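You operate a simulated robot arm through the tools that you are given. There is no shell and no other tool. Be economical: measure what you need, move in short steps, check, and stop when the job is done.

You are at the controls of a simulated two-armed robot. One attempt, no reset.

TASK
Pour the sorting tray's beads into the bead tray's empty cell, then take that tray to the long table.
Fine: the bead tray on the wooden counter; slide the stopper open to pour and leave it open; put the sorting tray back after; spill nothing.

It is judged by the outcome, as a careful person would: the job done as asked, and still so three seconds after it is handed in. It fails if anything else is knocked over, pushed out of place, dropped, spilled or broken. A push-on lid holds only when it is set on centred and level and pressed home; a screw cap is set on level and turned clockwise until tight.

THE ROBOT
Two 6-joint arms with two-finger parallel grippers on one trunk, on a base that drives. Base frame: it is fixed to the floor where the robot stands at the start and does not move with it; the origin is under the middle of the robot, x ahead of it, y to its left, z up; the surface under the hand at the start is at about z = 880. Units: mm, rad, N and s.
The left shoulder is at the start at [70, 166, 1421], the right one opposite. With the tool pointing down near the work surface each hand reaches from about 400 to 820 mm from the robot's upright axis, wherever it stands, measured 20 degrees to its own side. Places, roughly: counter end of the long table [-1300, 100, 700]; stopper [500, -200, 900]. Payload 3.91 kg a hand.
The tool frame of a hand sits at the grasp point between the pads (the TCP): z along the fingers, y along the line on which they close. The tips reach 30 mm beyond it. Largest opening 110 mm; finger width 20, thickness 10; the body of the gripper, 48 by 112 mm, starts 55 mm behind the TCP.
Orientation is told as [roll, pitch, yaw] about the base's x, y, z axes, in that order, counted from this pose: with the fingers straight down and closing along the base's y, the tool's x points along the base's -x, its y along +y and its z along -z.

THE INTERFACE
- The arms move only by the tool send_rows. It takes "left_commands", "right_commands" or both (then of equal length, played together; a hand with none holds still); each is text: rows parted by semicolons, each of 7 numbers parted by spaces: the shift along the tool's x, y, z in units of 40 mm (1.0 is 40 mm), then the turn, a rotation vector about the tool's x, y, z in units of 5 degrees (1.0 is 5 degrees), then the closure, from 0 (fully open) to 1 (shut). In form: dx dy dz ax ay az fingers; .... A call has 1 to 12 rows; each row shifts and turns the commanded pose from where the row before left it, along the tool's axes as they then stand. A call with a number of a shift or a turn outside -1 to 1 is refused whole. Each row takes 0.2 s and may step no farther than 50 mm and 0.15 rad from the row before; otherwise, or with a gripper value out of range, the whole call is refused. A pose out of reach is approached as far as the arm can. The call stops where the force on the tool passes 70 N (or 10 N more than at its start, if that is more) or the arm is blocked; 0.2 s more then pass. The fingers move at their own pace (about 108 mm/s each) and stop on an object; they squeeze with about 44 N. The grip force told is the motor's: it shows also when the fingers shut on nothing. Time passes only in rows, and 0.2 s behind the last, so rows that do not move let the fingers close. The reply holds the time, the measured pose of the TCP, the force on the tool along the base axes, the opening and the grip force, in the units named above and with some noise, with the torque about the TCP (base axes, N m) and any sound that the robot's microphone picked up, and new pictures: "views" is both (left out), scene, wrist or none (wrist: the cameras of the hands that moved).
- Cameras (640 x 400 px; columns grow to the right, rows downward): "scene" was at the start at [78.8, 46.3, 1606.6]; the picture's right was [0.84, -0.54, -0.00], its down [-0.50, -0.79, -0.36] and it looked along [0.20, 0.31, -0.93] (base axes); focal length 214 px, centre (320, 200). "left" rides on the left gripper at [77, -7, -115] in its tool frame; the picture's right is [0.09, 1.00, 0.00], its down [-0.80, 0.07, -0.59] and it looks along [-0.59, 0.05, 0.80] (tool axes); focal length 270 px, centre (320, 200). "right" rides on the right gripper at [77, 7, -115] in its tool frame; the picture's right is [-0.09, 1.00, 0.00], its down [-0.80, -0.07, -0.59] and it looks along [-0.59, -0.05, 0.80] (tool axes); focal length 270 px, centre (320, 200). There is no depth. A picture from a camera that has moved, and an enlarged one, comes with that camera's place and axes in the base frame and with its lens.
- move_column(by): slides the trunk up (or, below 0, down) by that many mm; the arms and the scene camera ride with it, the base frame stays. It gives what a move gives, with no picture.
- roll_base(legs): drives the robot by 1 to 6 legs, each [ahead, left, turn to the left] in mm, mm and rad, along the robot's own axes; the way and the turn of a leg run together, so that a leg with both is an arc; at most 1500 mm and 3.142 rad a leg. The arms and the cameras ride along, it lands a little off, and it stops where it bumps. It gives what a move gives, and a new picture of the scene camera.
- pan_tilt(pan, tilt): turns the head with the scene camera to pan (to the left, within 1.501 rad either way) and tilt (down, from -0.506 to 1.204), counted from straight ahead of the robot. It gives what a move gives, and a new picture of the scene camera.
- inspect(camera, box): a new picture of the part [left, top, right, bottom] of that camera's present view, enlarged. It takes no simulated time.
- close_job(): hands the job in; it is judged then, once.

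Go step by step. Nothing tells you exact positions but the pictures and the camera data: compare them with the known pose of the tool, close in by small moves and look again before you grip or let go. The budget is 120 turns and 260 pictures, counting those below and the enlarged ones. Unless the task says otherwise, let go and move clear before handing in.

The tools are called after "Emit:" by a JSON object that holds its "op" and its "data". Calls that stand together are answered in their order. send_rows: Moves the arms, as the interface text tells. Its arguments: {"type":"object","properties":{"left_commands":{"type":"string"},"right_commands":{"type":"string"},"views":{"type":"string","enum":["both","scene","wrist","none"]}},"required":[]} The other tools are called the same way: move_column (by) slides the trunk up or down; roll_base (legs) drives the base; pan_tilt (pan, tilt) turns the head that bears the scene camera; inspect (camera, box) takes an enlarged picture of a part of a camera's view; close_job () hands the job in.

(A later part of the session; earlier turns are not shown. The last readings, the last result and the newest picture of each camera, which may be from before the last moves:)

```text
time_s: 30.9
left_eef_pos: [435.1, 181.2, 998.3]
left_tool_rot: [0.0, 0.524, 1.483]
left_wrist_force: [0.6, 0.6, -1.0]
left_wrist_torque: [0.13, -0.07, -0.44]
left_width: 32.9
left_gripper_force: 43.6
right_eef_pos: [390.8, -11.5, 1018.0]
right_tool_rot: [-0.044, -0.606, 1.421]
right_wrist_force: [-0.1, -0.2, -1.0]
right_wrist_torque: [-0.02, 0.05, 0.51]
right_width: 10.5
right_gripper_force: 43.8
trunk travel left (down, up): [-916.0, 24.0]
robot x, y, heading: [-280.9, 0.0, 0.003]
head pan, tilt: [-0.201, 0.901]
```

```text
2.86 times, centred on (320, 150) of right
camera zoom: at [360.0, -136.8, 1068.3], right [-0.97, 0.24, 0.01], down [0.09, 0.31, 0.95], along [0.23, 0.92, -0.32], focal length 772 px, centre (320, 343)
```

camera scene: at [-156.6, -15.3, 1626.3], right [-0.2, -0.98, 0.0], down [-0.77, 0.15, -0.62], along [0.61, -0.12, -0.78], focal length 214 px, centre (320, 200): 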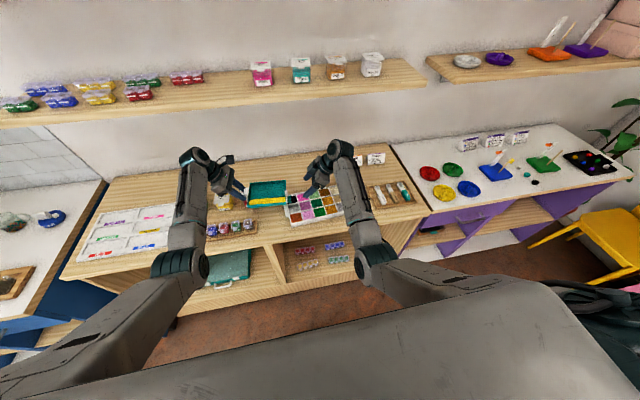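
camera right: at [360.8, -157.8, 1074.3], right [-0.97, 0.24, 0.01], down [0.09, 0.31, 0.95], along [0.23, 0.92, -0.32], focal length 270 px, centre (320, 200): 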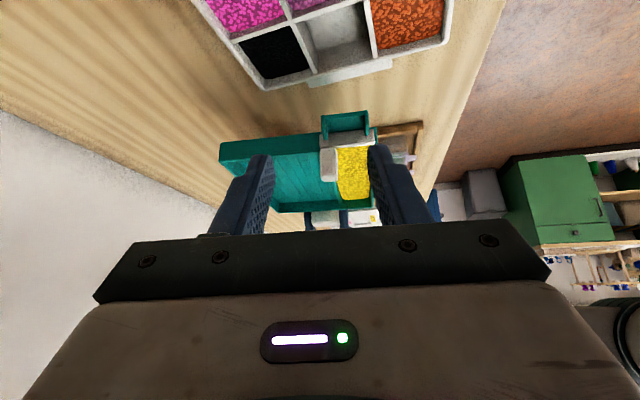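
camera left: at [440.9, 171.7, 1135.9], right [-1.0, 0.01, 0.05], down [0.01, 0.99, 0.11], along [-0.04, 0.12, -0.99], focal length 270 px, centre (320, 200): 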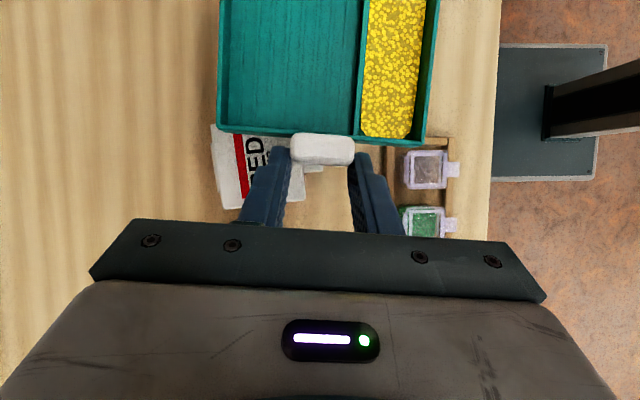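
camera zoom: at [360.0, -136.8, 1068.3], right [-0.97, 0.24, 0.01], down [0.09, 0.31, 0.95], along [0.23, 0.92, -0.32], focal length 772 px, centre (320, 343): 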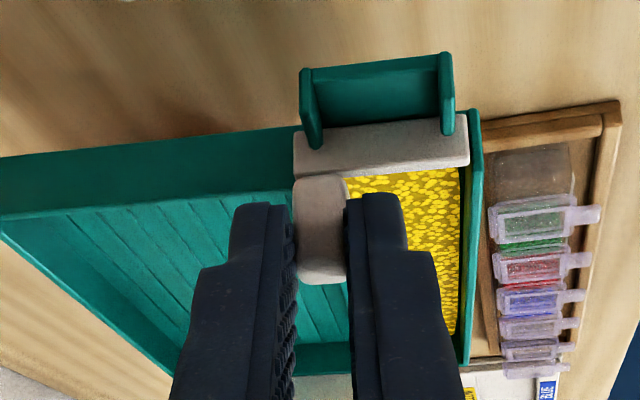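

The knob is gripped (10.5 mm). I try sliding it in +x by 8 mm and watch the forces.

Emit:
{"op": "send_rows", "data": {"right_commands": "-0.006 -0.1 0.004 0 0 0 1;-0.006 -0.1 0.004 0 0 0 1;0 0 0 0 0 0 1", "views": "none"}}

Emit:
{"op": "inspect", "data": {"camera": "right", "box": [220, 80, 420, 220]}}

```text
time_s: 31.7
left_eef_pos: [434.9, 179.6, 999.1]
left_tool_rot: [0.0, 0.524, 1.483]
left_wrist_force: [0.5, -1.1, 2.8]
left_wrist_torque: [-0.29, 0.03, -0.34]
left_width: 33.0
left_gripper_force: 43.7
right_eef_pos: [399.4, -12.4, 1017.9]
right_tool_rot: [-0.042, -0.606, 1.42]
right_wrist_force: [-0.4, 1.2, -1.6]
right_wrist_torque: [-0.22, 0.08, 0.4]
right_width: 10.5
right_gripper_force: 44.1
trunk travel left (down, up): [-916.0, 24.0]
robot x, y, heading: [-285.1, 4.0, -0.002]
head pan, tilt: [-0.201, 0.901]
```

```text
2.86 times, centred on (320, 150) of right
camera zoom: at [367.8, -137.9, 1068.9], right [-0.97, 0.24, 0.01], down [0.09, 0.31, 0.95], along [0.23, 0.92, -0.32], focal length 772 px, centre (320, 343)
```

zoom: 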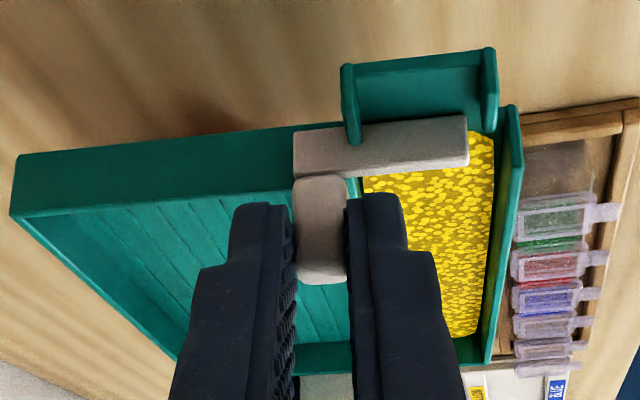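

The stopper slides freely in +x. I continue 30 mm more to open it fully.

Emit:
{"op": "send_rows", "data": {"right_commands": "-0.011 -0.187 0.008 0 0 0 1;-0.011 -0.187 0.008 0 0 0 1;-0.011 -0.187 0.008 0 0 0 1;-0.011 -0.187 0.008 0 0 0 1;0 0 0 0 0 0 1", "views": "none"}}

Emit:
{"op": "inspect", "data": {"camera": "right", "box": [220, 0, 460, 220]}}

```text
time_s: 32.9
left_eef_pos: [435.3, 181.6, 999.1]
left_tool_rot: [-0.003, 0.523, 1.486]
left_wrist_force: [7.4, -7.3, 3.4]
left_wrist_torque: [-0.6, 0.02, 0.86]
left_width: 32.8
left_gripper_force: 44.0
right_eef_pos: [429.2, -15.3, 1018.7]
right_tool_rot: [-0.042, -0.608, 1.419]
right_wrist_force: [-7.4, 6.4, -1.7]
right_wrist_torque: [-0.03, 0.16, 0.7]
right_width: 10.4
right_gripper_force: 43.8
trunk travel left (down, up): [-916.0, 24.0]
robot x, y, heading: [-282.9, 0.5, -0.001]
head pan, tilt: [-0.201, 0.901]
```

```text
1.82 times, centred on (340, 110) of right
camera zoom: at [398.1, -141.3, 1069.2], right [-0.97, 0.24, 0.01], down [0.09, 0.31, 0.95], along [0.23, 0.92, -0.32], focal length 491 px, centre (284, 364)
```

zoom: 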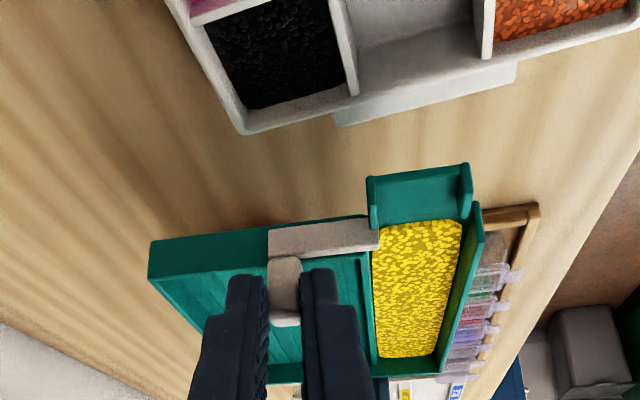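

The stopper is fully open at its end stop and no beads leaked. I ease off, release the knob and back the right hand away.

Emit:
{"op": "send_rows", "data": {"right_commands": "0 0.06 0 0 0 0 1;0 0 0 0 0 0 0.75;0 0 0 0 0 0 0.7;0.25 -0.05 -0.29 0 0 0 0.7;0.5 -0.11 -0.58 0 0 0 0.7;0.5 -0.11 -0.58 0 0 0 0.7;0.5 -0.11 -0.58 0 0 0 0.7;0.7 0 -0.48 0 0 0 0.7;0.7 0 -0.48 0 0 0 0.7;0 0 0 0 0 0 0.7", "views": "wrist"}}

Emit:
{"op": "inspect", "data": {"camera": "scene", "box": [240, 150, 360, 230]}}

```text
time_s: 35.1
left_eef_pos: [435.2, 180.9, 997.6]
left_tool_rot: [0.0, 0.522, 1.485]
left_wrist_force: [0.6, 0.2, -0.8]
left_wrist_torque: [0.12, -0.01, -0.01]
left_width: 33.1
left_gripper_force: 43.7
right_eef_pos: [412.0, -185.5, 1045.0]
right_tool_rot: [-0.046, -0.607, 1.422]
right_wrist_force: [-0.4, 0.6, -0.4]
right_wrist_torque: [0.02, -0.02, 0.0]
right_width: 32.9
right_gripper_force: 0.0
trunk travel left (down, up): [-916.0, 24.0]
robot x, y, heading: [-279.7, -1.8, 0.006]
head pan, tilt: [-0.201, 0.901]
camera right: at [379.9, -310.2, 1095.8], right [-0.97, 0.24, 0.01], down [0.09, 0.31, 0.95], along [0.23, 0.92, -0.32], focal length 270 px, centre (320, 200)
```

right: 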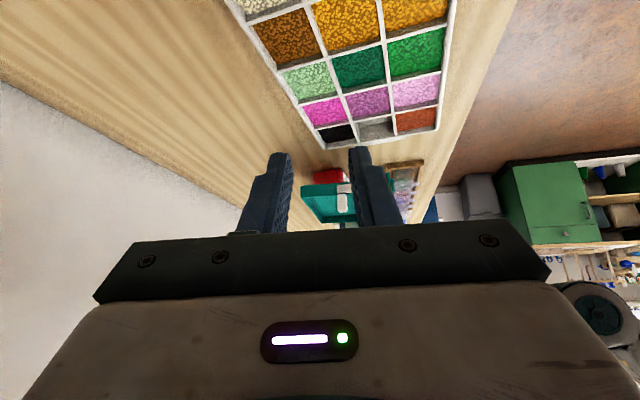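

```text
5.00 times, centred on (300, 190) of scene
camera zoom: at [-157.1, -14.7, 1626.4], right [-0.2, -0.98, 0.0], down [-0.77, 0.15, -0.62], along [0.61, -0.12, -0.78], focal length 1072 px, centre (420, 250)
```

zoom: 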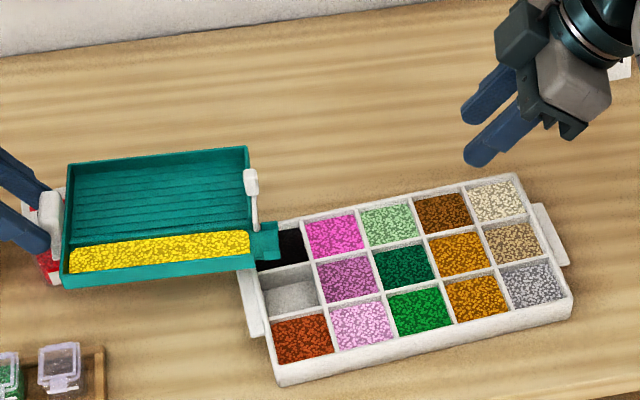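

Everything is lined up: spout over the empty cell, stopper open. I tilt gradually about the spout tip: first 20°, then look.

Emit:
{"op": "send_rows", "data": {"left_commands": "0.241 0 -0.245 0 -1 0 1;0.245 0 -0.244 0 -1 0 1;0.253 0 -0.238 0 -1 0 1;0.256 0 -0.237 0 -1 0 1;0 0 0 0 0 0 1", "views": "none"}}

Emit:
{"op": "inspect", "data": {"camera": "scene", "box": [240, 150, 360, 230]}}

Emit:
{"op": "inspect", "data": {"camera": "right", "box": [280, 80, 460, 220]}}

```text
time_s: 36.3
left_eef_pos: [433.3, 159.2, 1050.4]
left_tool_rot: [0.0, 0.175, 1.484]
left_wrist_force: [-0.7, -0.4, -0.4]
left_wrist_torque: [0.09, -0.05, 0.03]
left_width: 33.2
left_gripper_force: 44.1
right_eef_pos: [411.3, -184.7, 1044.3]
right_tool_rot: [-0.045, -0.606, 1.421]
right_wrist_force: [0.0, -0.2, 0.5]
right_wrist_torque: [0.0, 0.02, 0.03]
right_width: 33.2
right_gripper_force: 0.1
trunk travel left (down, up): [-916.0, 24.0]
robot x, y, heading: [-281.6, -2.1, 0.004]
head pan, tilt: [-0.201, 0.901]
```

```text
5.00 times, centred on (300, 190) of scene
camera zoom: at [-157.3, -15.3, 1626.4], right [-0.2, -0.98, 0.0], down [-0.77, 0.15, -0.62], along [0.61, -0.12, -0.78], focal length 1072 px, centre (420, 250)
```

zoom: 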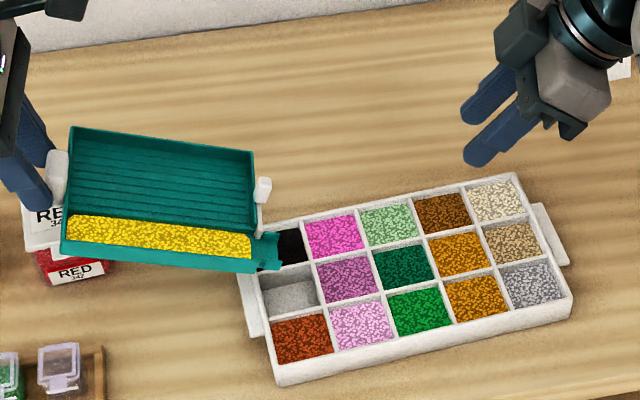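

```text
2.86 times, centred on (370, 150) of right
camera zoom: at [379.9, -310.4, 1095.7], right [-0.97, 0.24, 0.01], down [0.09, 0.31, 0.95], along [0.23, 0.92, -0.32], focal length 772 px, centre (177, 343)
```

zoom: 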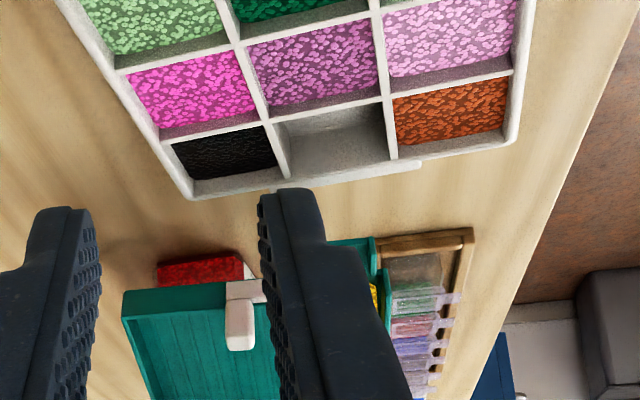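

Still holding; the drop point falls inside the cell. Tilt on to 30°, then 35°.

Emit:
{"op": "send_rows", "data": {"left_commands": "0.263 0 -0.233 0 -1 0 1;0 0 0 0 0 0 1;0.270 0 -0.232 0 -1 0 1;0 0 0 0 0 0 1;0 0 0 0 0 0 1", "views": "none"}}

Emit:
{"op": "inspect", "data": {"camera": "scene", "box": [240, 150, 360, 230]}}

```text
time_s: 37.5
left_eef_pos: [430.6, 141.3, 1069.1]
left_tool_rot: [0.001, -0.001, 1.486]
left_wrist_force: [-0.6, 0.6, -1.3]
left_wrist_torque: [0.05, -0.01, 0.0]
left_width: 32.6
left_gripper_force: 44.1
right_eef_pos: [410.3, -184.6, 1043.7]
right_tool_rot: [-0.045, -0.608, 1.422]
right_wrist_force: [0.2, 0.6, 0.2]
right_wrist_torque: [-0.01, -0.02, 0.01]
right_width: 32.9
right_gripper_force: 0.1
trunk travel left (down, up): [-916.0, 24.0]
robot x, y, heading: [-277.2, -1.0, 0.002]
head pan, tilt: [-0.201, 0.901]
```

```text
5.00 times, centred on (300, 190) of scene
camera zoom: at [-157.2, -14.8, 1626.4], right [-0.2, -0.98, 0.0], down [-0.77, 0.15, -0.62], along [0.61, -0.12, -0.78], focal length 1072 px, centre (420, 250)
```

zoom: 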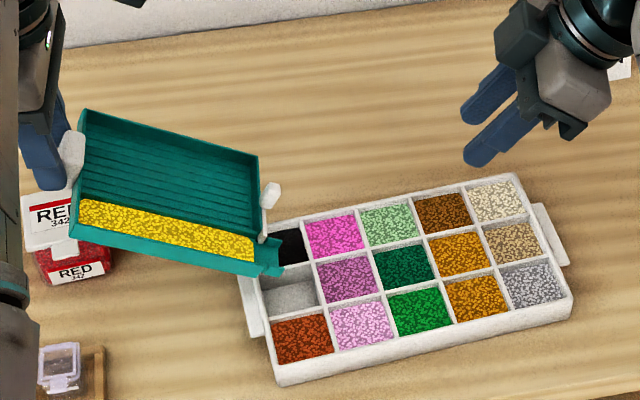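

Emit:
{"op": "send_rows", "data": {"left_commands": "0.276 0 -0.23 0 -1 0 1;0 0 0 0 0 0 1;0 0 0 0 0 0 1", "views": "none"}}

Emit:
{"op": "inspect", "data": {"camera": "scene", "box": [240, 150, 360, 230]}}

```text
time_s: 38.3
left_eef_pos: [430.5, 130.5, 1079.3]
left_tool_rot: [0.0, -0.087, 1.485]
left_wrist_force: [0.6, -0.3, -1.2]
left_wrist_torque: [0.06, -0.01, 0.01]
left_width: 33.0
left_gripper_force: 44.4
right_eef_pos: [411.2, -184.4, 1044.7]
right_tool_rot: [-0.045, -0.608, 1.422]
right_wrist_force: [-1.4, 0.4, 0.3]
right_wrist_torque: [-0.01, 0.03, 0.02]
right_width: 33.2
right_gripper_force: 0.2
trunk travel left (down, up): [-916.0, 24.0]
robot x, y, heading: [-280.3, 1.8, 0.003]
head pan, tilt: [-0.201, 0.901]
```

```text
5.00 times, centred on (300, 190) of scene
camera zoom: at [-157.0, -14.6, 1626.4], right [-0.2, -0.98, 0.0], down [-0.77, 0.15, -0.62], along [0.61, -0.12, -0.78], focal length 1072 px, centre (420, 250)
```

zoom: 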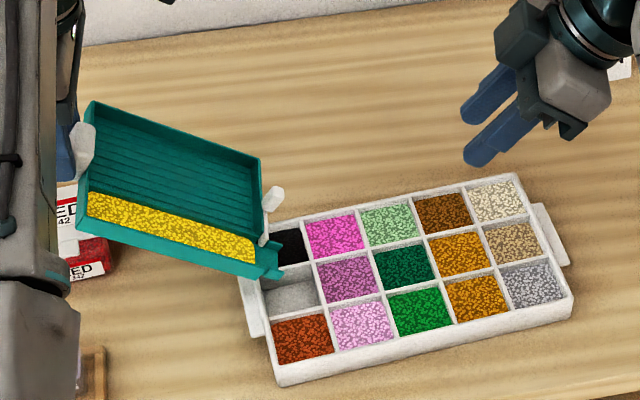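

Emit:
{"op": "send_rows", "data": {"left_commands": "0.385 0 -0.235 0 -1 0 1;0 0 0 0 0 0 1;0 0 0 0 0 0 1", "views": "none"}}

Emit:
{"op": "inspect", "data": {"camera": "scene", "box": [240, 150, 360, 230]}}

```text
time_s: 39.1
left_eef_pos: [428.5, 113.8, 1088.1]
left_tool_rot: [0.003, -0.173, 1.486]
left_wrist_force: [-0.4, -1.1, -1.2]
left_wrist_torque: [0.1, 0.04, 0.01]
left_width: 33.0
left_gripper_force: 43.7
right_eef_pos: [410.1, -185.0, 1044.2]
right_tool_rot: [-0.046, -0.606, 1.422]
right_wrist_force: [-0.3, -0.2, -0.5]
right_wrist_torque: [0.01, -0.03, 0.01]
right_width: 32.8
right_gripper_force: 0.0
trunk travel left (down, up): [-916.0, 24.0]
robot x, y, heading: [-275.7, 3.4, 0.001]
head pan, tilt: [-0.201, 0.901]
```

```text
5.00 times, centred on (300, 190) of scene
camera zoom: at [-157.1, -14.8, 1626.4], right [-0.2, -0.98, 0.0], down [-0.77, 0.15, -0.62], along [0.61, -0.12, -0.78], focal length 1072 px, centre (420, 250)
```

zoom: 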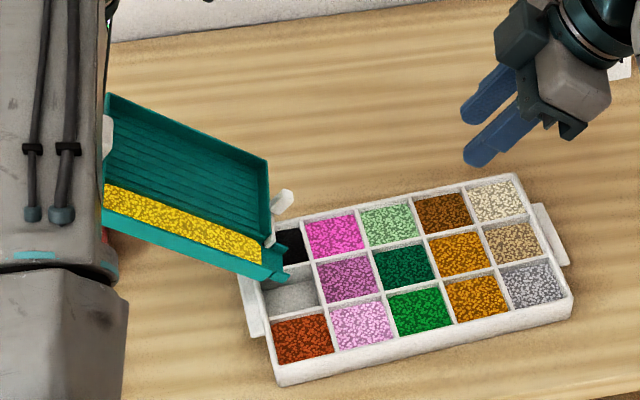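

Emit:
{"op": "send_rows", "data": {"left_commands": "0.288 0 -0.25 0 -1 0 1;0 0 0 0 0 0 1;0 0 0 0 0 0 1", "views": "none"}}

Emit:
{"op": "inspect", "data": {"camera": "scene", "box": [260, 170, 340, 225]}}

```text
time_s: 39.9
left_eef_pos: [428.6, 101.1, 1096.6]
left_tool_rot: [0.001, -0.262, 1.485]
left_wrist_force: [-0.2, -0.6, -0.6]
left_wrist_torque: [0.07, -0.01, 0.0]
left_width: 33.1
left_gripper_force: 44.0
right_eef_pos: [411.7, -184.3, 1044.3]
right_tool_rot: [-0.045, -0.609, 1.421]
right_wrist_force: [0.4, 0.7, -0.1]
right_wrist_torque: [-0.04, 0.01, 0.02]
right_width: 33.2
right_gripper_force: 0.1
trunk travel left (down, up): [-916.0, 24.0]
robot x, y, heading: [-282.5, 1.4, 0.0]
head pan, tilt: [-0.201, 0.901]
```

```text
7.27 times, centred on (300, 198) of scene
camera zoom: at [-157.1, -14.9, 1626.4], right [-0.2, -0.98, 0.0], down [-0.77, 0.15, -0.62], along [0.61, -0.12, -0.78], focal length 1560 px, centre (466, 218)
```

zoom: 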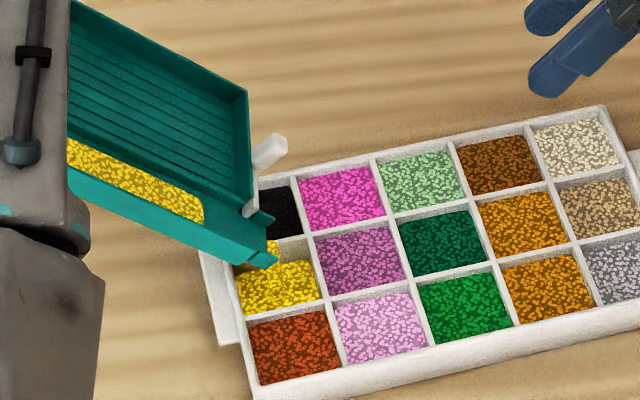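

Beads are flowing straight into the cell. Hold still and watch.

Emit:
{"op": "send_rows", "data": {"left_commands": "0 0 0 0 0 0 1;0 0 0 0 0 0 1;0 0 0 0 0 0 1;0 0 0 0 0 0 1;0 0 0 0 0 0 1;0 0 0 0 0 0 1", "views": "none"}}

Emit:
{"op": "inspect", "data": {"camera": "scene", "box": [260, 170, 340, 225]}}

```text
time_s: 41.3
left_eef_pos: [427.8, 100.1, 1096.1]
left_tool_rot: [0.0, -0.261, 1.485]
left_wrist_force: [0.6, 0.7, -1.4]
left_wrist_torque: [0.01, 0.0, 0.02]
left_width: 33.0
left_gripper_force: 44.1
right_eef_pos: [410.8, -186.2, 1044.3]
right_tool_rot: [-0.046, -0.607, 1.42]
right_wrist_force: [-0.5, 0.1, -0.7]
right_wrist_torque: [-0.02, 0.0, 0.01]
right_width: 32.9
right_gripper_force: 0.1
trunk travel left (down, up): [-916.0, 24.0]
robot x, y, heading: [-281.2, -4.4, 0.005]
head pan, tilt: [-0.201, 0.901]
```

```text
7.27 times, centred on (300, 198) of scene
camera zoom: at [-157.4, -16.0, 1626.4], right [-0.2, -0.98, 0.0], down [-0.77, 0.16, -0.62], along [0.61, -0.12, -0.78], focal length 1560 px, centre (466, 218)
```

zoom: 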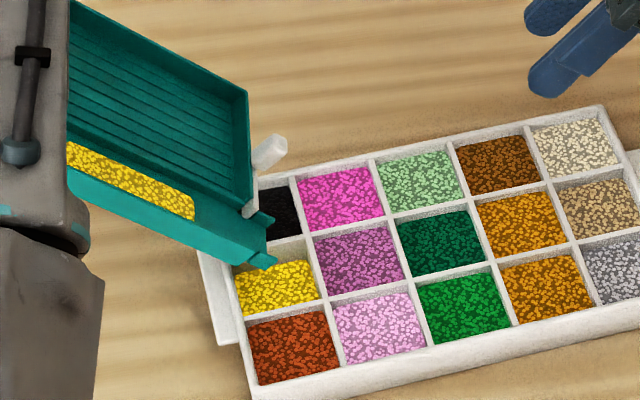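

Flow stopped with beads remaining; tilt 5° more about the spout tip and wait.

Emit:
{"op": "send_rows", "data": {"left_commands": "0.288 0 -0.306 0 -1 0 1;0 0 0 0 0 0 1;0 0 0 0 0 0 1;0 0 0 0 0 0 1;0 0 0 0 0 0 1;0.288 0 -0.306 0 -1 0 1;0 0 0 0 0 0 1;0 0 0 0 0 0 1;0 0 0 0 0 0 1;0 0 0 0 0 0 1", "views": "none"}}

Emit:
{"op": "inspect", "data": {"camera": "scene", "box": [260, 170, 340, 225]}}

```text
time_s: 43.5
left_eef_pos: [429.3, 76.8, 1111.6]
left_tool_rot: [-0.001, -0.435, 1.486]
left_wrist_force: [0.1, -0.3, -1.1]
left_wrist_torque: [0.01, -0.02, 0.02]
left_width: 33.3
left_gripper_force: 43.9
left hand out of reach, approached as far as the arm can: row 6
right_eef_pos: [411.3, -186.2, 1044.6]
right_tool_rot: [-0.045, -0.606, 1.42]
right_wrist_force: [-0.1, -0.2, -0.1]
right_wrist_torque: [-0.01, 0.02, 0.0]
right_width: 33.0
right_gripper_force: 0.1
trunk travel left (down, up): [-916.0, 24.0]
robot x, y, heading: [-279.4, -1.1, 0.001]
head pan, tilt: [-0.201, 0.901]
```

```text
7.27 times, centred on (300, 198) of scene
camera zoom: at [-157.2, -15.9, 1626.4], right [-0.2, -0.98, 0.0], down [-0.77, 0.16, -0.62], along [0.61, -0.12, -0.78], focal length 1560 px, centre (466, 218)
```

zoom: 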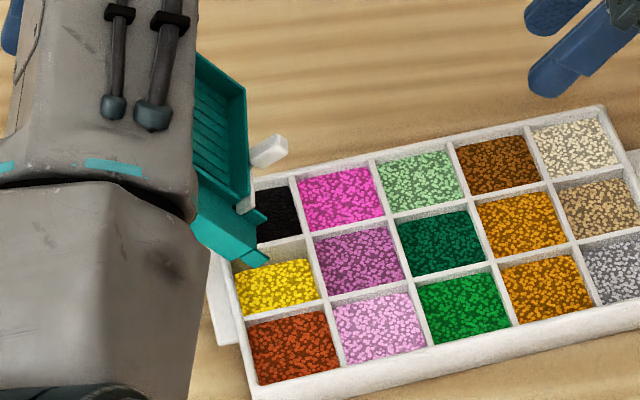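

Emit:
{"op": "inspect", "data": {"camera": "left", "box": [160, 0, 480, 200]}}

Emit:
{"op": "inspect", "data": {"camera": "right", "box": [280, 80, 460, 220]}}

```text
2.00 times, centred on (320, 100) of left
camera zoom: at [425.4, -41.2, 1184.1], right [-1.0, 0.01, -0.04], down [-0.03, 0.48, 0.88], along [0.02, 0.88, -0.48], focal length 541 px, centre (320, 400)
```

zoom: 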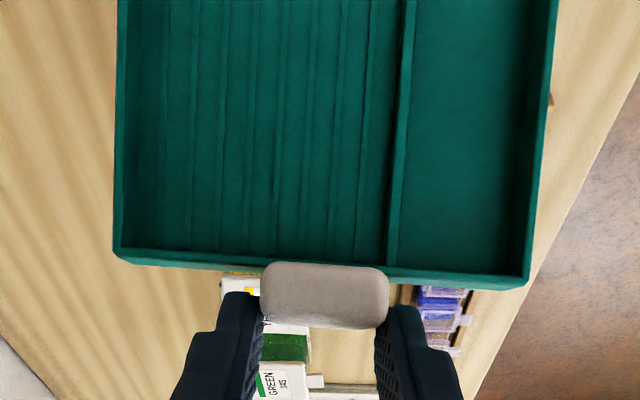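

```text
2.86 times, centred on (370, 150) of right
camera zoom: at [379.9, -310.8, 1095.5], right [-0.97, 0.24, 0.01], down [0.09, 0.31, 0.95], along [0.23, 0.92, -0.32], focal length 772 px, centre (177, 343)
```

zoom: 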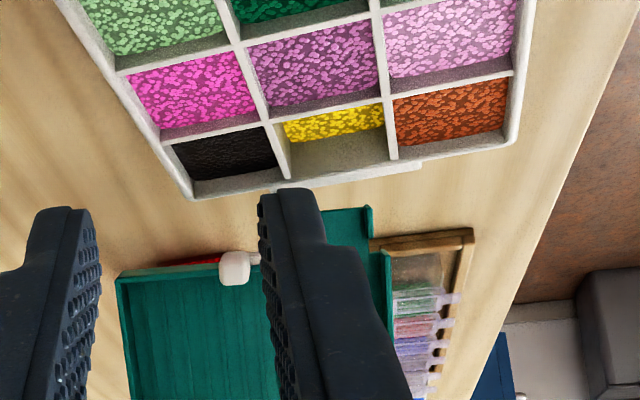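

The visible trough is empty. I tilt back 15° about the spout tip to see the whole trough before lifting away.

Emit:
{"op": "send_rows", "data": {"left_commands": "0 0 0 0 0 0 1;0 0 0 0 0 0 1;-0.26 0 0.33 0 1 0 1;-0.26 0 0.33 0 1 0 1;-0.26 0 0.33 0 1 0 1;0 0 0 0 0 0 1", "views": "none"}}

Emit:
{"op": "inspect", "data": {"camera": "scene", "box": [260, 170, 340, 225]}}

```text
time_s: 44.9
left_eef_pos: [432.8, 116.4, 1084.8]
left_tool_rot: [0.001, -0.173, 1.483]
left_wrist_force: [0.7, 0.6, -1.0]
left_wrist_torque: [0.09, 0.01, 0.01]
left_width: 33.0
left_gripper_force: 44.3
right_eef_pos: [410.5, -186.5, 1044.8]
right_tool_rot: [-0.046, -0.608, 1.422]
right_wrist_force: [0.3, -0.4, 0.0]
right_wrist_torque: [-0.01, 0.01, 0.02]
right_width: 33.2
right_gripper_force: 0.0
trunk travel left (down, up): [-916.0, 24.0]
robot x, y, heading: [-283.3, -3.6, 0.003]
head pan, tilt: [-0.201, 0.901]
```

```text
7.27 times, centred on (300, 198) of scene
camera zoom: at [-157.5, -16.5, 1626.4], right [-0.2, -0.98, 0.0], down [-0.77, 0.16, -0.62], along [0.61, -0.12, -0.78], focal length 1560 px, centre (466, 218)
```

zoom: 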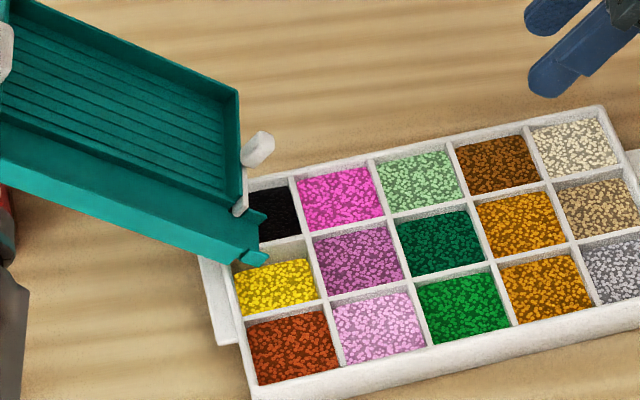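

Trough is empty and the cell holds all the yellow beads. I level the tray while rising (to clear the RED box) and pull the right hand away, then drive forward to return the tray.

Emit:
{"op": "send_rows", "data": {"left_commands": "-0.28 0 0.21 0 1 0 1;-0.27 0 0.205 0 1 0 1;-0.26 0 0.205 0 1 0 1;-0.25 0 0.205 0 1 0 1;-0.24 0 0.207 0 1 0 1;-0.23 0 0.21 0 1 0 1;-0.22 0 0.212 0 1 0 1;-0.21 0 0.217 0 1 0 1;0 0 0 0 0 0 1", "right_commands": "0.73 -0.136 -0.508 0 0 0 0.7;0.73 -0.136 -0.508 0 0 0 0.7;0.73 -0.136 -0.508 0 0 0 0.7;0.73 -0.136 -0.508 0 0 0 0.7;0.73 -0.136 -0.508 0 0 0 0.7;0 0 0 0 0 0 0.7;0 0 0 0 0 0 0.7;0 0 0 0 0 0 0.7;0 0 0 0 0 0 0.7", "views": "none"}}

Emit:
{"op": "inspect", "data": {"camera": "scene", "box": [210, 130, 390, 240]}}

```text
time_s: 46.9
left_eef_pos: [439.1, 185.6, 1011.4]
left_tool_rot: [0.0, 0.522, 1.486]
left_wrist_force: [0.0, -0.2, -1.1]
left_wrist_torque: [0.1, 0.01, -0.01]
left_width: 32.8
left_gripper_force: 43.9
right_eef_pos: [408.5, -369.1, 1047.5]
right_tool_rot: [-0.046, -0.607, 1.421]
right_wrist_force: [1.0, -0.6, 0.5]
right_wrist_torque: [-0.01, -0.01, -0.01]
right_width: 33.1
right_gripper_force: 0.0
trunk travel left (down, up): [-916.0, 24.0]
robot x, y, heading: [-283.5, 2.4, 0.002]
head pan, tilt: [-0.201, 0.901]
```

```text
3.56 times, centred on (300, 185) of scene
camera zoom: at [-157.5, -16.0, 1626.4], right [-0.2, -0.98, 0.0], down [-0.77, 0.16, -0.62], along [0.61, -0.12, -0.78], focal length 763 px, centre (391, 253)
```

zoom: 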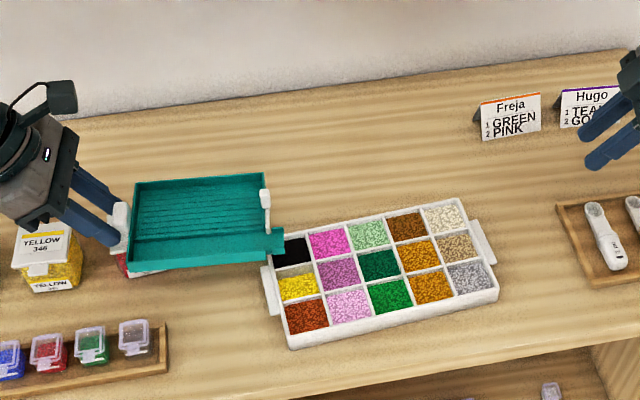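

Emit:
{"op": "roll_base", "data": {"legs": [[137, 0, 0]]}}

Emit:
{"op": "send_rows", "data": {"left_commands": "0.4 -0.04 0.23 0 0 0 1;0.647 -0.066 0.373 0 0 0 1;0.647 -0.066 0.373 0 0 0 1;0.647 -0.066 0.373 0 0 0 1;0.647 -0.066 0.373 0 0 0 1;0.647 -0.066 0.373 0 0 0 1;0.4 -0.04 0.23 0 0 0 1;0 0 0 0 0 0 1", "views": "none"}}

```text
time_s: 48.2
left_eef_pos: [573.2, 187.8, 1013.2]
left_tool_rot: [-0.002, 0.524, 1.484]
left_wrist_force: [-0.6, 1.0, -0.8]
left_wrist_torque: [0.1, 0.0, -0.02]
left_width: 33.0
left_gripper_force: 43.5
right_eef_pos: [544.4, -367.8, 1049.6]
right_tool_rot: [-0.046, -0.608, 1.424]
right_wrist_force: [0.4, 0.3, 1.2]
right_wrist_torque: [-0.01, 0.02, -0.02]
right_width: 32.9
right_gripper_force: 0.1
trunk travel left (down, up): [-916.0, 24.0]
robot x, y, heading: [-145.5, -0.6, 0.005]
head pan, tilt: [-0.201, 0.901]
camera scene: at [-23.8, -15.4, 1626.7], right [-0.2, -0.98, 0.0], down [-0.77, 0.15, -0.62], along [0.61, -0.12, -0.78], focal length 214 px, centre (320, 200)
```

scene: 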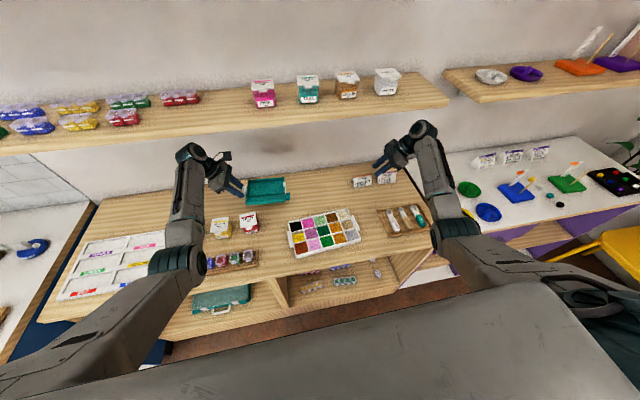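

```text
time_s: 50.0
left_eef_pos: [577.2, 0.6, 1011.9]
left_tool_rot: [0.0, 0.524, 1.488]
left_wrist_force: [0.6, 0.2, -1.7]
left_wrist_torque: [0.14, -0.01, 0.01]
left_width: 32.8
left_gripper_force: 43.9
right_eef_pos: [544.9, -367.1, 1046.6]
right_tool_rot: [-0.044, -0.608, 1.422]
right_wrist_force: [0.5, 0.2, -0.3]
right_wrist_torque: [-0.01, -0.02, -0.01]
right_width: 33.1
right_gripper_force: 0.0
trunk travel left (down, up): [-916.0, 24.0]
robot x, y, heading: [-139.0, 2.7, -0.002]
head pan, tilt: [-0.201, 0.901]
```

Emit:
{"op": "send_rows", "data": {"left_commands": "-0.174 0 0.361 0 0 0 1;-0.174 0 0.361 0 0 0 1;-0.174 0 0.361 0 0 0 1;-0.174 0 0.361 0 0 0 1;-0.174 0 0.361 0 0 0 1;0 0 0 0 0 0 1", "views": "wrist"}}

Emit:
{"op": "inspect", "data": {"camera": "scene", "box": [260, 160, 380, 240]}}

```text
time_s: 51.4
left_eef_pos: [577.1, -5.8, 932.3]
left_tool_rot: [0.0, 0.523, 1.485]
left_wrist_force: [0.0, -0.4, -1.0]
left_wrist_torque: [0.09, 0.02, 0.0]
left_width: 32.8
left_gripper_force: 43.7
right_eef_pos: [544.9, -368.7, 1046.2]
right_tool_rot: [-0.044, -0.606, 1.422]
right_wrist_force: [0.2, -0.5, 0.3]
right_wrist_torque: [0.0, -0.02, -0.02]
right_width: 33.0
right_gripper_force: 0.1
trunk travel left (down, up): [-916.0, 24.0]
robot x, y, heading: [-141.8, 0.2, -0.002]
head pan, tilt: [-0.201, 0.901]
camera left: at [581.6, -15.0, 1070.1], right [-1.0, 0.01, 0.04], down [0.01, 0.99, 0.11], along [-0.04, 0.12, -0.99], focal length 270 px, centre (320, 200)
```

left: 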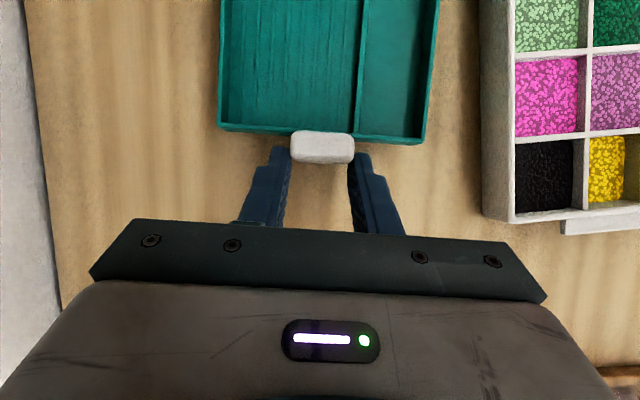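

```text
5.00 times, centred on (320, 200) of scene
camera zoom: at [-20.5, -15.5, 1626.4], right [-0.2, -0.98, 0.0], down [-0.77, 0.15, -0.62], along [0.61, -0.12, -0.78], focal length 1072 px, centre (320, 200)
```

zoom: 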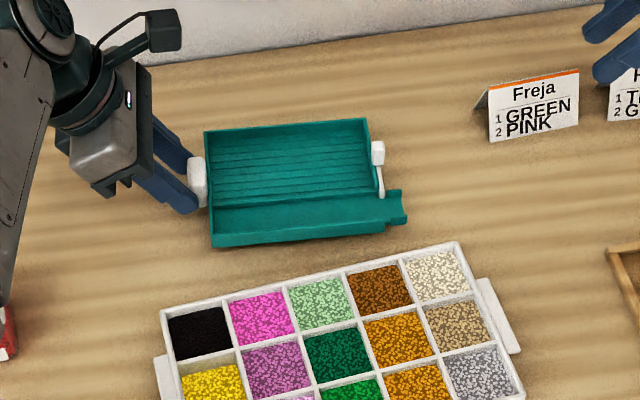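

Emit:
{"op": "send_rows", "data": {"left_commands": "-0.05 0 0.0866 0 0 0 1;-0.05 0 0.0866 0 0 0 1;-0.05 0 0.0866 0 0 0 1;0 0 0 0 0 0 1", "views": "none"}}

Emit:
{"op": "inspect", "data": {"camera": "scene", "box": [290, 170, 350, 220]}}

```text
time_s: 52.4
left_eef_pos: [576.5, -6.7, 919.4]
left_tool_rot: [-0.001, 0.523, 1.483]
left_wrist_force: [-0.1, 0.1, -1.5]
left_wrist_torque: [0.09, -0.02, 0.02]
left_width: 33.3
left_gripper_force: 44.0
right_eef_pos: [546.1, -369.6, 1047.1]
right_tool_rot: [-0.045, -0.607, 1.423]
right_wrist_force: [0.5, -0.6, 0.3]
right_wrist_torque: [0.03, 0.01, 0.04]
right_width: 33.1
right_gripper_force: 0.0
trunk travel left (down, up): [-916.0, 24.0]
robot x, y, heading: [-142.8, -2.8, 0.008]
head pan, tilt: [-0.201, 0.901]
```

```text
8.00 times, centred on (320, 195) of scene
camera zoom: at [-20.3, -15.5, 1626.4], right [-0.2, -0.98, 0.0], down [-0.77, 0.15, -0.62], along [0.61, -0.12, -0.78], focal length 1716 px, centre (320, 240)
```

zoom: 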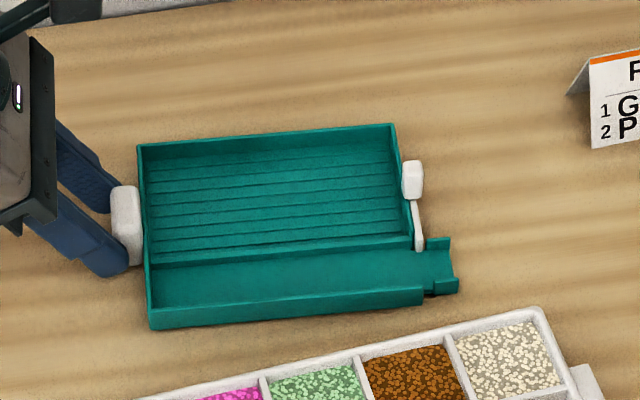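

Emit:
{"op": "send_rows", "data": {"left_commands": "-0.025 0 0.0433 0 0 0 1;-0.019 0 0.0325 0 0 0 1;0 0 0 0 0 0 1", "views": "none"}}

```text
time_s: 53.2
left_eef_pos: [576.1, -5.7, 916.7]
left_tool_rot: [0.0, 0.525, 1.486]
left_wrist_force: [-0.3, -0.9, -1.4]
left_wrist_torque: [-0.01, -0.01, 0.05]
left_width: 32.6
left_gripper_force: 44.6
right_eef_pos: [545.8, -367.9, 1047.6]
right_tool_rot: [-0.046, -0.607, 1.423]
right_wrist_force: [0.2, -0.2, -0.2]
right_wrist_torque: [-0.02, 0.0, 0.0]
right_width: 32.9
right_gripper_force: 0.1
trunk travel left (down, up): [-916.0, 24.0]
robot x, y, heading: [-143.1, 1.2, 0.001]
head pan, tilt: [-0.201, 0.901]
```

Torque just dropped—touching down. One more small step, then release.

Emit:
{"op": "send_rows", "data": {"left_commands": "-0.019 0 0.0325 0 0 0 1;0 0 0 0 0 0 1", "views": "none"}}

```text
time_s: 53.8
left_eef_pos: [575.9, -5.8, 915.5]
left_tool_rot: [-0.003, 0.525, 1.484]
left_wrist_force: [1.4, -1.0, 6.2]
left_wrist_torque: [-1.27, 0.3, 0.21]
left_width: 32.9
left_gripper_force: 44.2
right_eef_pos: [544.6, -369.8, 1046.8]
right_tool_rot: [-0.045, -0.607, 1.423]
right_wrist_force: [-0.2, 0.3, -0.3]
right_wrist_torque: [-0.01, 0.02, 0.0]
right_width: 32.7
right_gripper_force: 0.1
trunk travel left (down, up): [-916.0, 24.0]
robot x, y, heading: [-145.5, 2.4, 0.004]
head pan, tilt: [-0.201, 0.901]
```

Emit:
{"op": "send_rows", "data": {"left_commands": "0 0 0 0 0 0 0.6;0 0 0 0 0 0 0.3;0 0 -0.3 0 0 0 0.3;0 0 -0.6 0 0 0 0.3;0 0 -0.8 0 0 0 0.3;0 0 -0.8 0 0 0 0.3;0 0 0 0 0 0 0.3", "views": "wrist"}}

Emit:
{"op": "inspect", "data": {"camera": "scene", "box": [260, 170, 380, 250]}}

```text
time_s: 55.4
left_eef_pos: [579.8, 43.0, 1000.1]
left_tool_rot: [0.0, 0.524, 1.485]
left_wrist_force: [-0.2, 0.2, 0.5]
left_wrist_torque: [0.01, 0.0, 0.03]
left_width: 77.3
left_gripper_force: 0.2
right_eef_pos: [546.6, -368.4, 1046.4]
right_tool_rot: [-0.045, -0.608, 1.422]
right_wrist_force: [0.5, 0.4, -0.8]
right_wrist_torque: [0.0, 0.01, 0.01]
right_width: 33.0
right_gripper_force: 0.0
trunk travel left (down, up): [-916.0, 24.0]
robot x, y, heading: [-144.9, 0.7, 0.003]
head pan, tilt: [-0.201, 0.901]
camera left: at [585.8, 33.7, 1137.7], right [-1.0, 0.01, 0.04], down [0.01, 0.99, 0.12], along [-0.04, 0.12, -0.99], focal length 270 px, centre (320, 200)
```

left: 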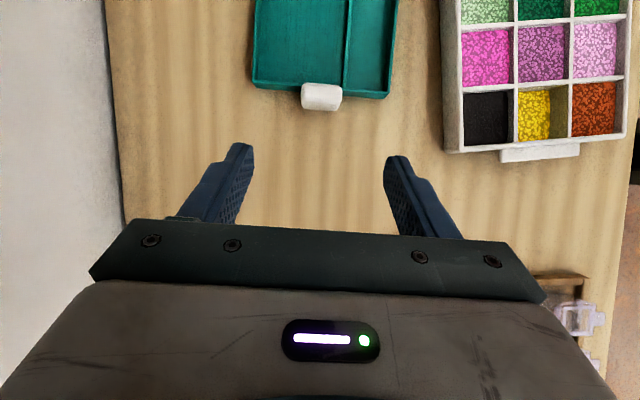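

```text
5.00 times, centred on (320, 210) of scene
camera zoom: at [-20.4, -15.7, 1626.4], right [-0.2, -0.98, 0.0], down [-0.77, 0.15, -0.62], along [0.61, -0.12, -0.78], focal length 1072 px, centre (320, 150)
```

zoom: 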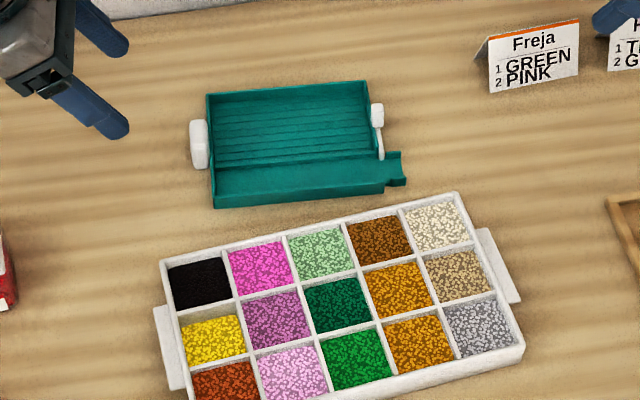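

The sorting tray is back in place, level and empty. Next the bead tray: lugs at its ends near (378,22) and (403,−245), tray yaw ≈ +0.073. I back off the base 150 mm and set both hands vertical, closing along the tray's short side.

Emit:
{"op": "roll_base", "data": {"legs": [[-150, 0, 0]]}}

Emit:
{"op": "send_rows", "data": {"left_commands": "0 0 0 0 -1 0 0;0 0 0 0 -1 0 0;0 0 0 0 -1 0 0;0 0 0 0 -1 0 0;0 0 0 0 -1 0 0;0 0 0 0 -1 0 0;0 0 0 0 0 -0.91 0;0 0 0 0 0 -0.91 0;0 0 0 0 0 0 0;0 0 0 0 0 0 0;0 0 0 0 0 0 0", "right_commands": "0 0 0 0 1 0 0;0 0 0 0 1 0 0;0 0 0 0 1 0 0;0 0 0 0 1 0 0;0 0 0 0 1 0 0;0 0 0 0 1 0 0;0 0 0 0 0.95 0 0;0 0 0 0 0 -1 0;0 0 0 0 0 -1 0;0 0 0 0 0 -0.5 0;0 0 0 0 0 0 0", "views": "both"}}

```text
time_s: 56.8
left_eef_pos: [431.7, 42.8, 997.6]
left_tool_rot: [0.003, 0.524, 1.486]
left_wrist_force: [0.0, -0.5, 0.4]
left_wrist_torque: [0.01, 0.0, -0.02]
left_width: 76.9
left_gripper_force: 0.1
right_eef_pos: [396.5, -369.5, 1046.1]
right_tool_rot: [-0.043, -0.606, 1.418]
right_wrist_force: [-0.5, -1.1, -0.9]
right_wrist_torque: [-0.01, -0.01, 0.02]
right_width: 32.6
right_gripper_force: 0.1
trunk travel left (down, up): [-916.0, 24.0]
robot x, y, heading: [-289.7, -1.7, 0.0]
head pan, tilt: [-0.201, 0.901]
camera scene: at [-167.0, -16.1, 1626.0], right [-0.2, -0.98, 0.0], down [-0.77, 0.16, -0.62], along [0.61, -0.12, -0.79], focal length 214 px, centre (320, 200)
```

scene: 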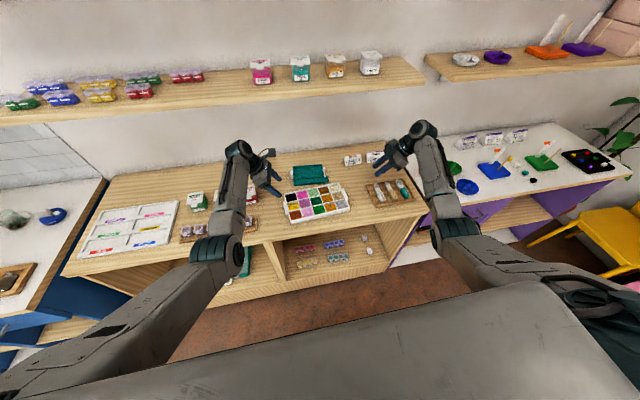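

```text
time_s: 59.2
left_eef_pos: [430.1, 42.1, 999.7]
left_tool_rot: [0.0, 0.001, 1.645]
left_wrist_force: [0.5, -0.1, -0.3]
left_wrist_torque: [-0.01, 0.0, 0.01]
left_width: 109.9
left_gripper_force: 0.0
right_eef_pos: [394.1, -369.3, 1046.7]
right_tool_rot: [-0.037, 0.006, 1.614]
right_wrist_force: [-0.7, 0.1, 0.5]
right_wrist_torque: [0.01, 0.0, 0.0]
right_width: 109.9
right_gripper_force: 0.1
trunk travel left (down, up): [-916.0, 24.0]
robot x, y, heading: [-296.9, 0.6, 0.002]
head pan, tilt: [-0.201, 0.901]
camera scene: at [-170.8, -15.9, 1626.4], right [-0.2, -0.98, 0.0], down [-0.77, 0.16, -0.62], along [0.61, -0.12, -0.78], focal length 214 px, centre (320, 200)
camera right: at [386.9, -446.7, 1162.5], right [-1.0, 0.04, -0.04], down [0.01, 0.81, 0.59], along [0.06, 0.59, -0.81], focal length 270 px, centre (320, 200)
camera left: at [441.6, -33.9, 1114.2], right [-0.99, -0.16, 0.0], down [-0.13, 0.79, 0.59], along [-0.1, 0.59, -0.8], focal length 270 px, centre (320, 200)
```

scene: 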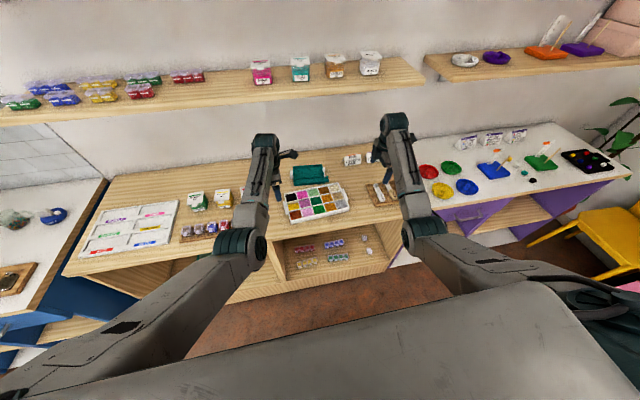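
right: 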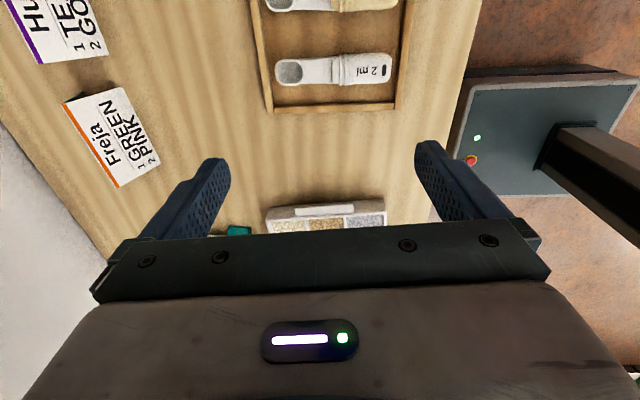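
left: 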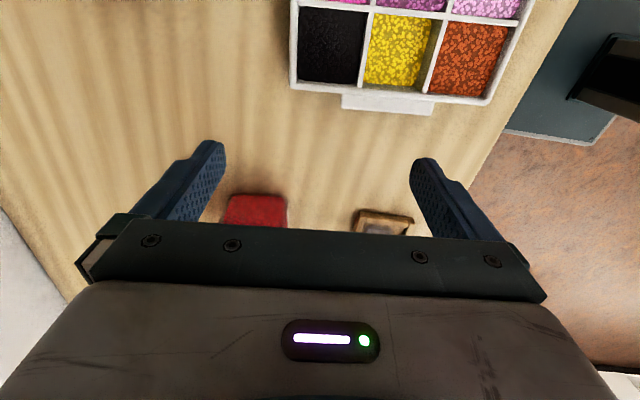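

Now I bring both hands over the lugs, stopping at TCP z ≈ 945 to check.

Emit:
{"op": "send_rows", "data": {"left_commands": "0.08 0.323 0 0 0 0 0;0.08 0.323 0 0 0 0 0;0.08 0.323 0 0 0 0 0;0.08 0.323 0 0 0 0 0;0 0 0.34 0 0 0 0;0 0 0.34 0 0 0 0;0 0 0.34 0 0 0 0;0 0 0.34 0 0 0 0;0 0 0 0 0 0 0", "right_commands": "-0.765 -0.068 0.2 -0.42 0 -0.34 0;-0.765 -0.068 0.2 0 0 0 0;-0.765 -0.068 0.2 0 0 0 0;-0.765 -0.068 0.2 0 0 0 0;0 0 0.435 0 0 0 0;0 0 0.435 0 0 0 0;0 0 0.435 0 0 0 0;0 0 0.435 0 0 0 0;0 0 0 0 0 0 0", "views": "both"}}

Emit:
{"op": "inspect", "data": {"camera": "scene", "box": [240, 150, 390, 250]}}

```text
time_s: 61.2
left_eef_pos: [379.0, 29.1, 944.3]
left_tool_rot: [-0.003, -0.005, 1.645]
left_wrist_force: [0.0, 1.0, -0.1]
left_wrist_torque: [-0.01, -0.02, 0.01]
left_width: 110.0
left_gripper_force: 0.1
right_eef_pos: [398.8, -248.2, 944.0]
right_tool_rot: [0.001, 0.007, 1.643]
right_wrist_force: [0.7, -0.1, 0.0]
right_wrist_torque: [0.0, 0.01, 0.0]
right_width: 109.7
right_gripper_force: 0.2
trunk travel left (down, up): [-916.0, 24.0]
robot x, y, heading: [-294.5, -0.2, 0.004]
head pan, tilt: [-0.201, 0.901]
camera scene: at [-171.1, -16.3, 1626.4], right [-0.2, -0.98, 0.0], down [-0.77, 0.16, -0.62], along [0.61, -0.12, -0.78], focal length 214 px, centre (320, 200)
camera right: at [396.6, -324.8, 1060.6], right [-1.0, 0.02, 0.0], down [0.01, 0.81, 0.59], along [0.01, 0.59, -0.81], focal length 270 px, centre (320, 200)
camera left: at [391.6, -47.9, 1059.9], right [-0.99, -0.16, 0.0], down [-0.13, 0.79, 0.6], along [-0.09, 0.59, -0.8], focal length 270 px, centre (320, 200)
```

scene: 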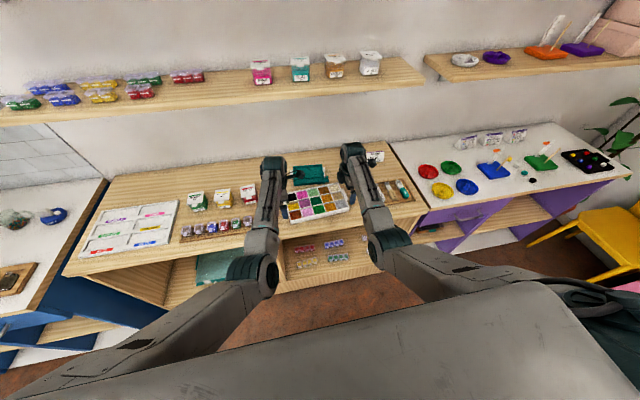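
right: 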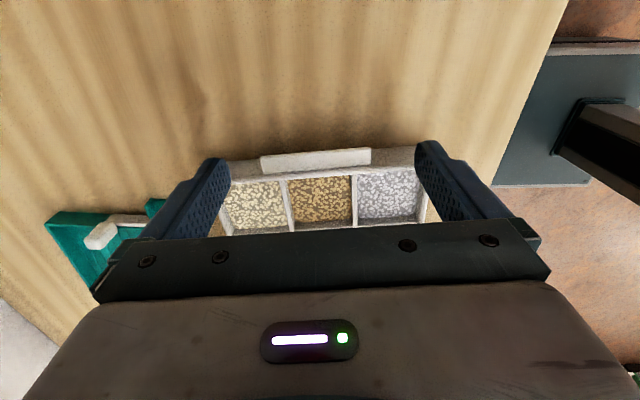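
left: 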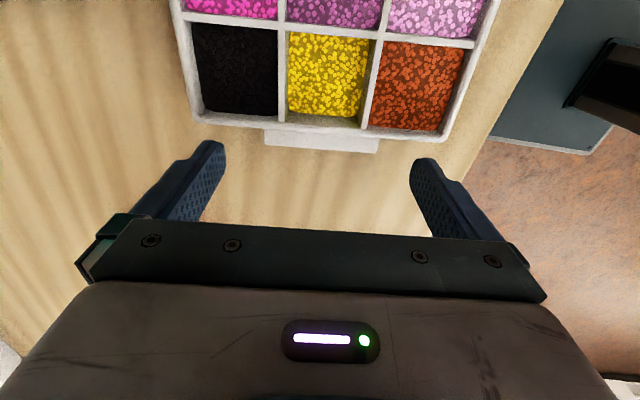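

```text
4.00 times, centred on (315, 200) of scene
camera zoom: at [-171.1, -16.3, 1626.4], right [-0.2, -0.98, 0.0], down [-0.77, 0.16, -0.62], along [0.61, -0.12, -0.78], focal length 858 px, centre (340, 200)
```

zoom: 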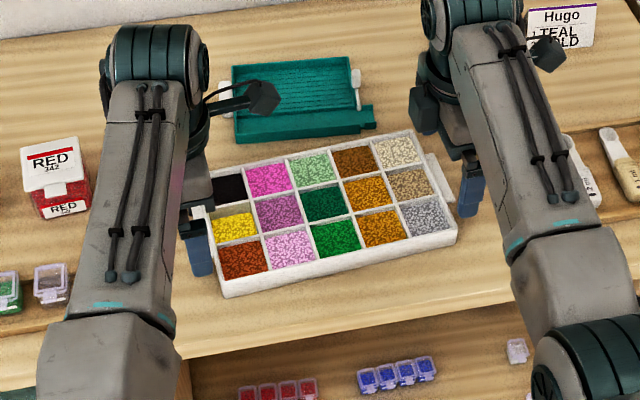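

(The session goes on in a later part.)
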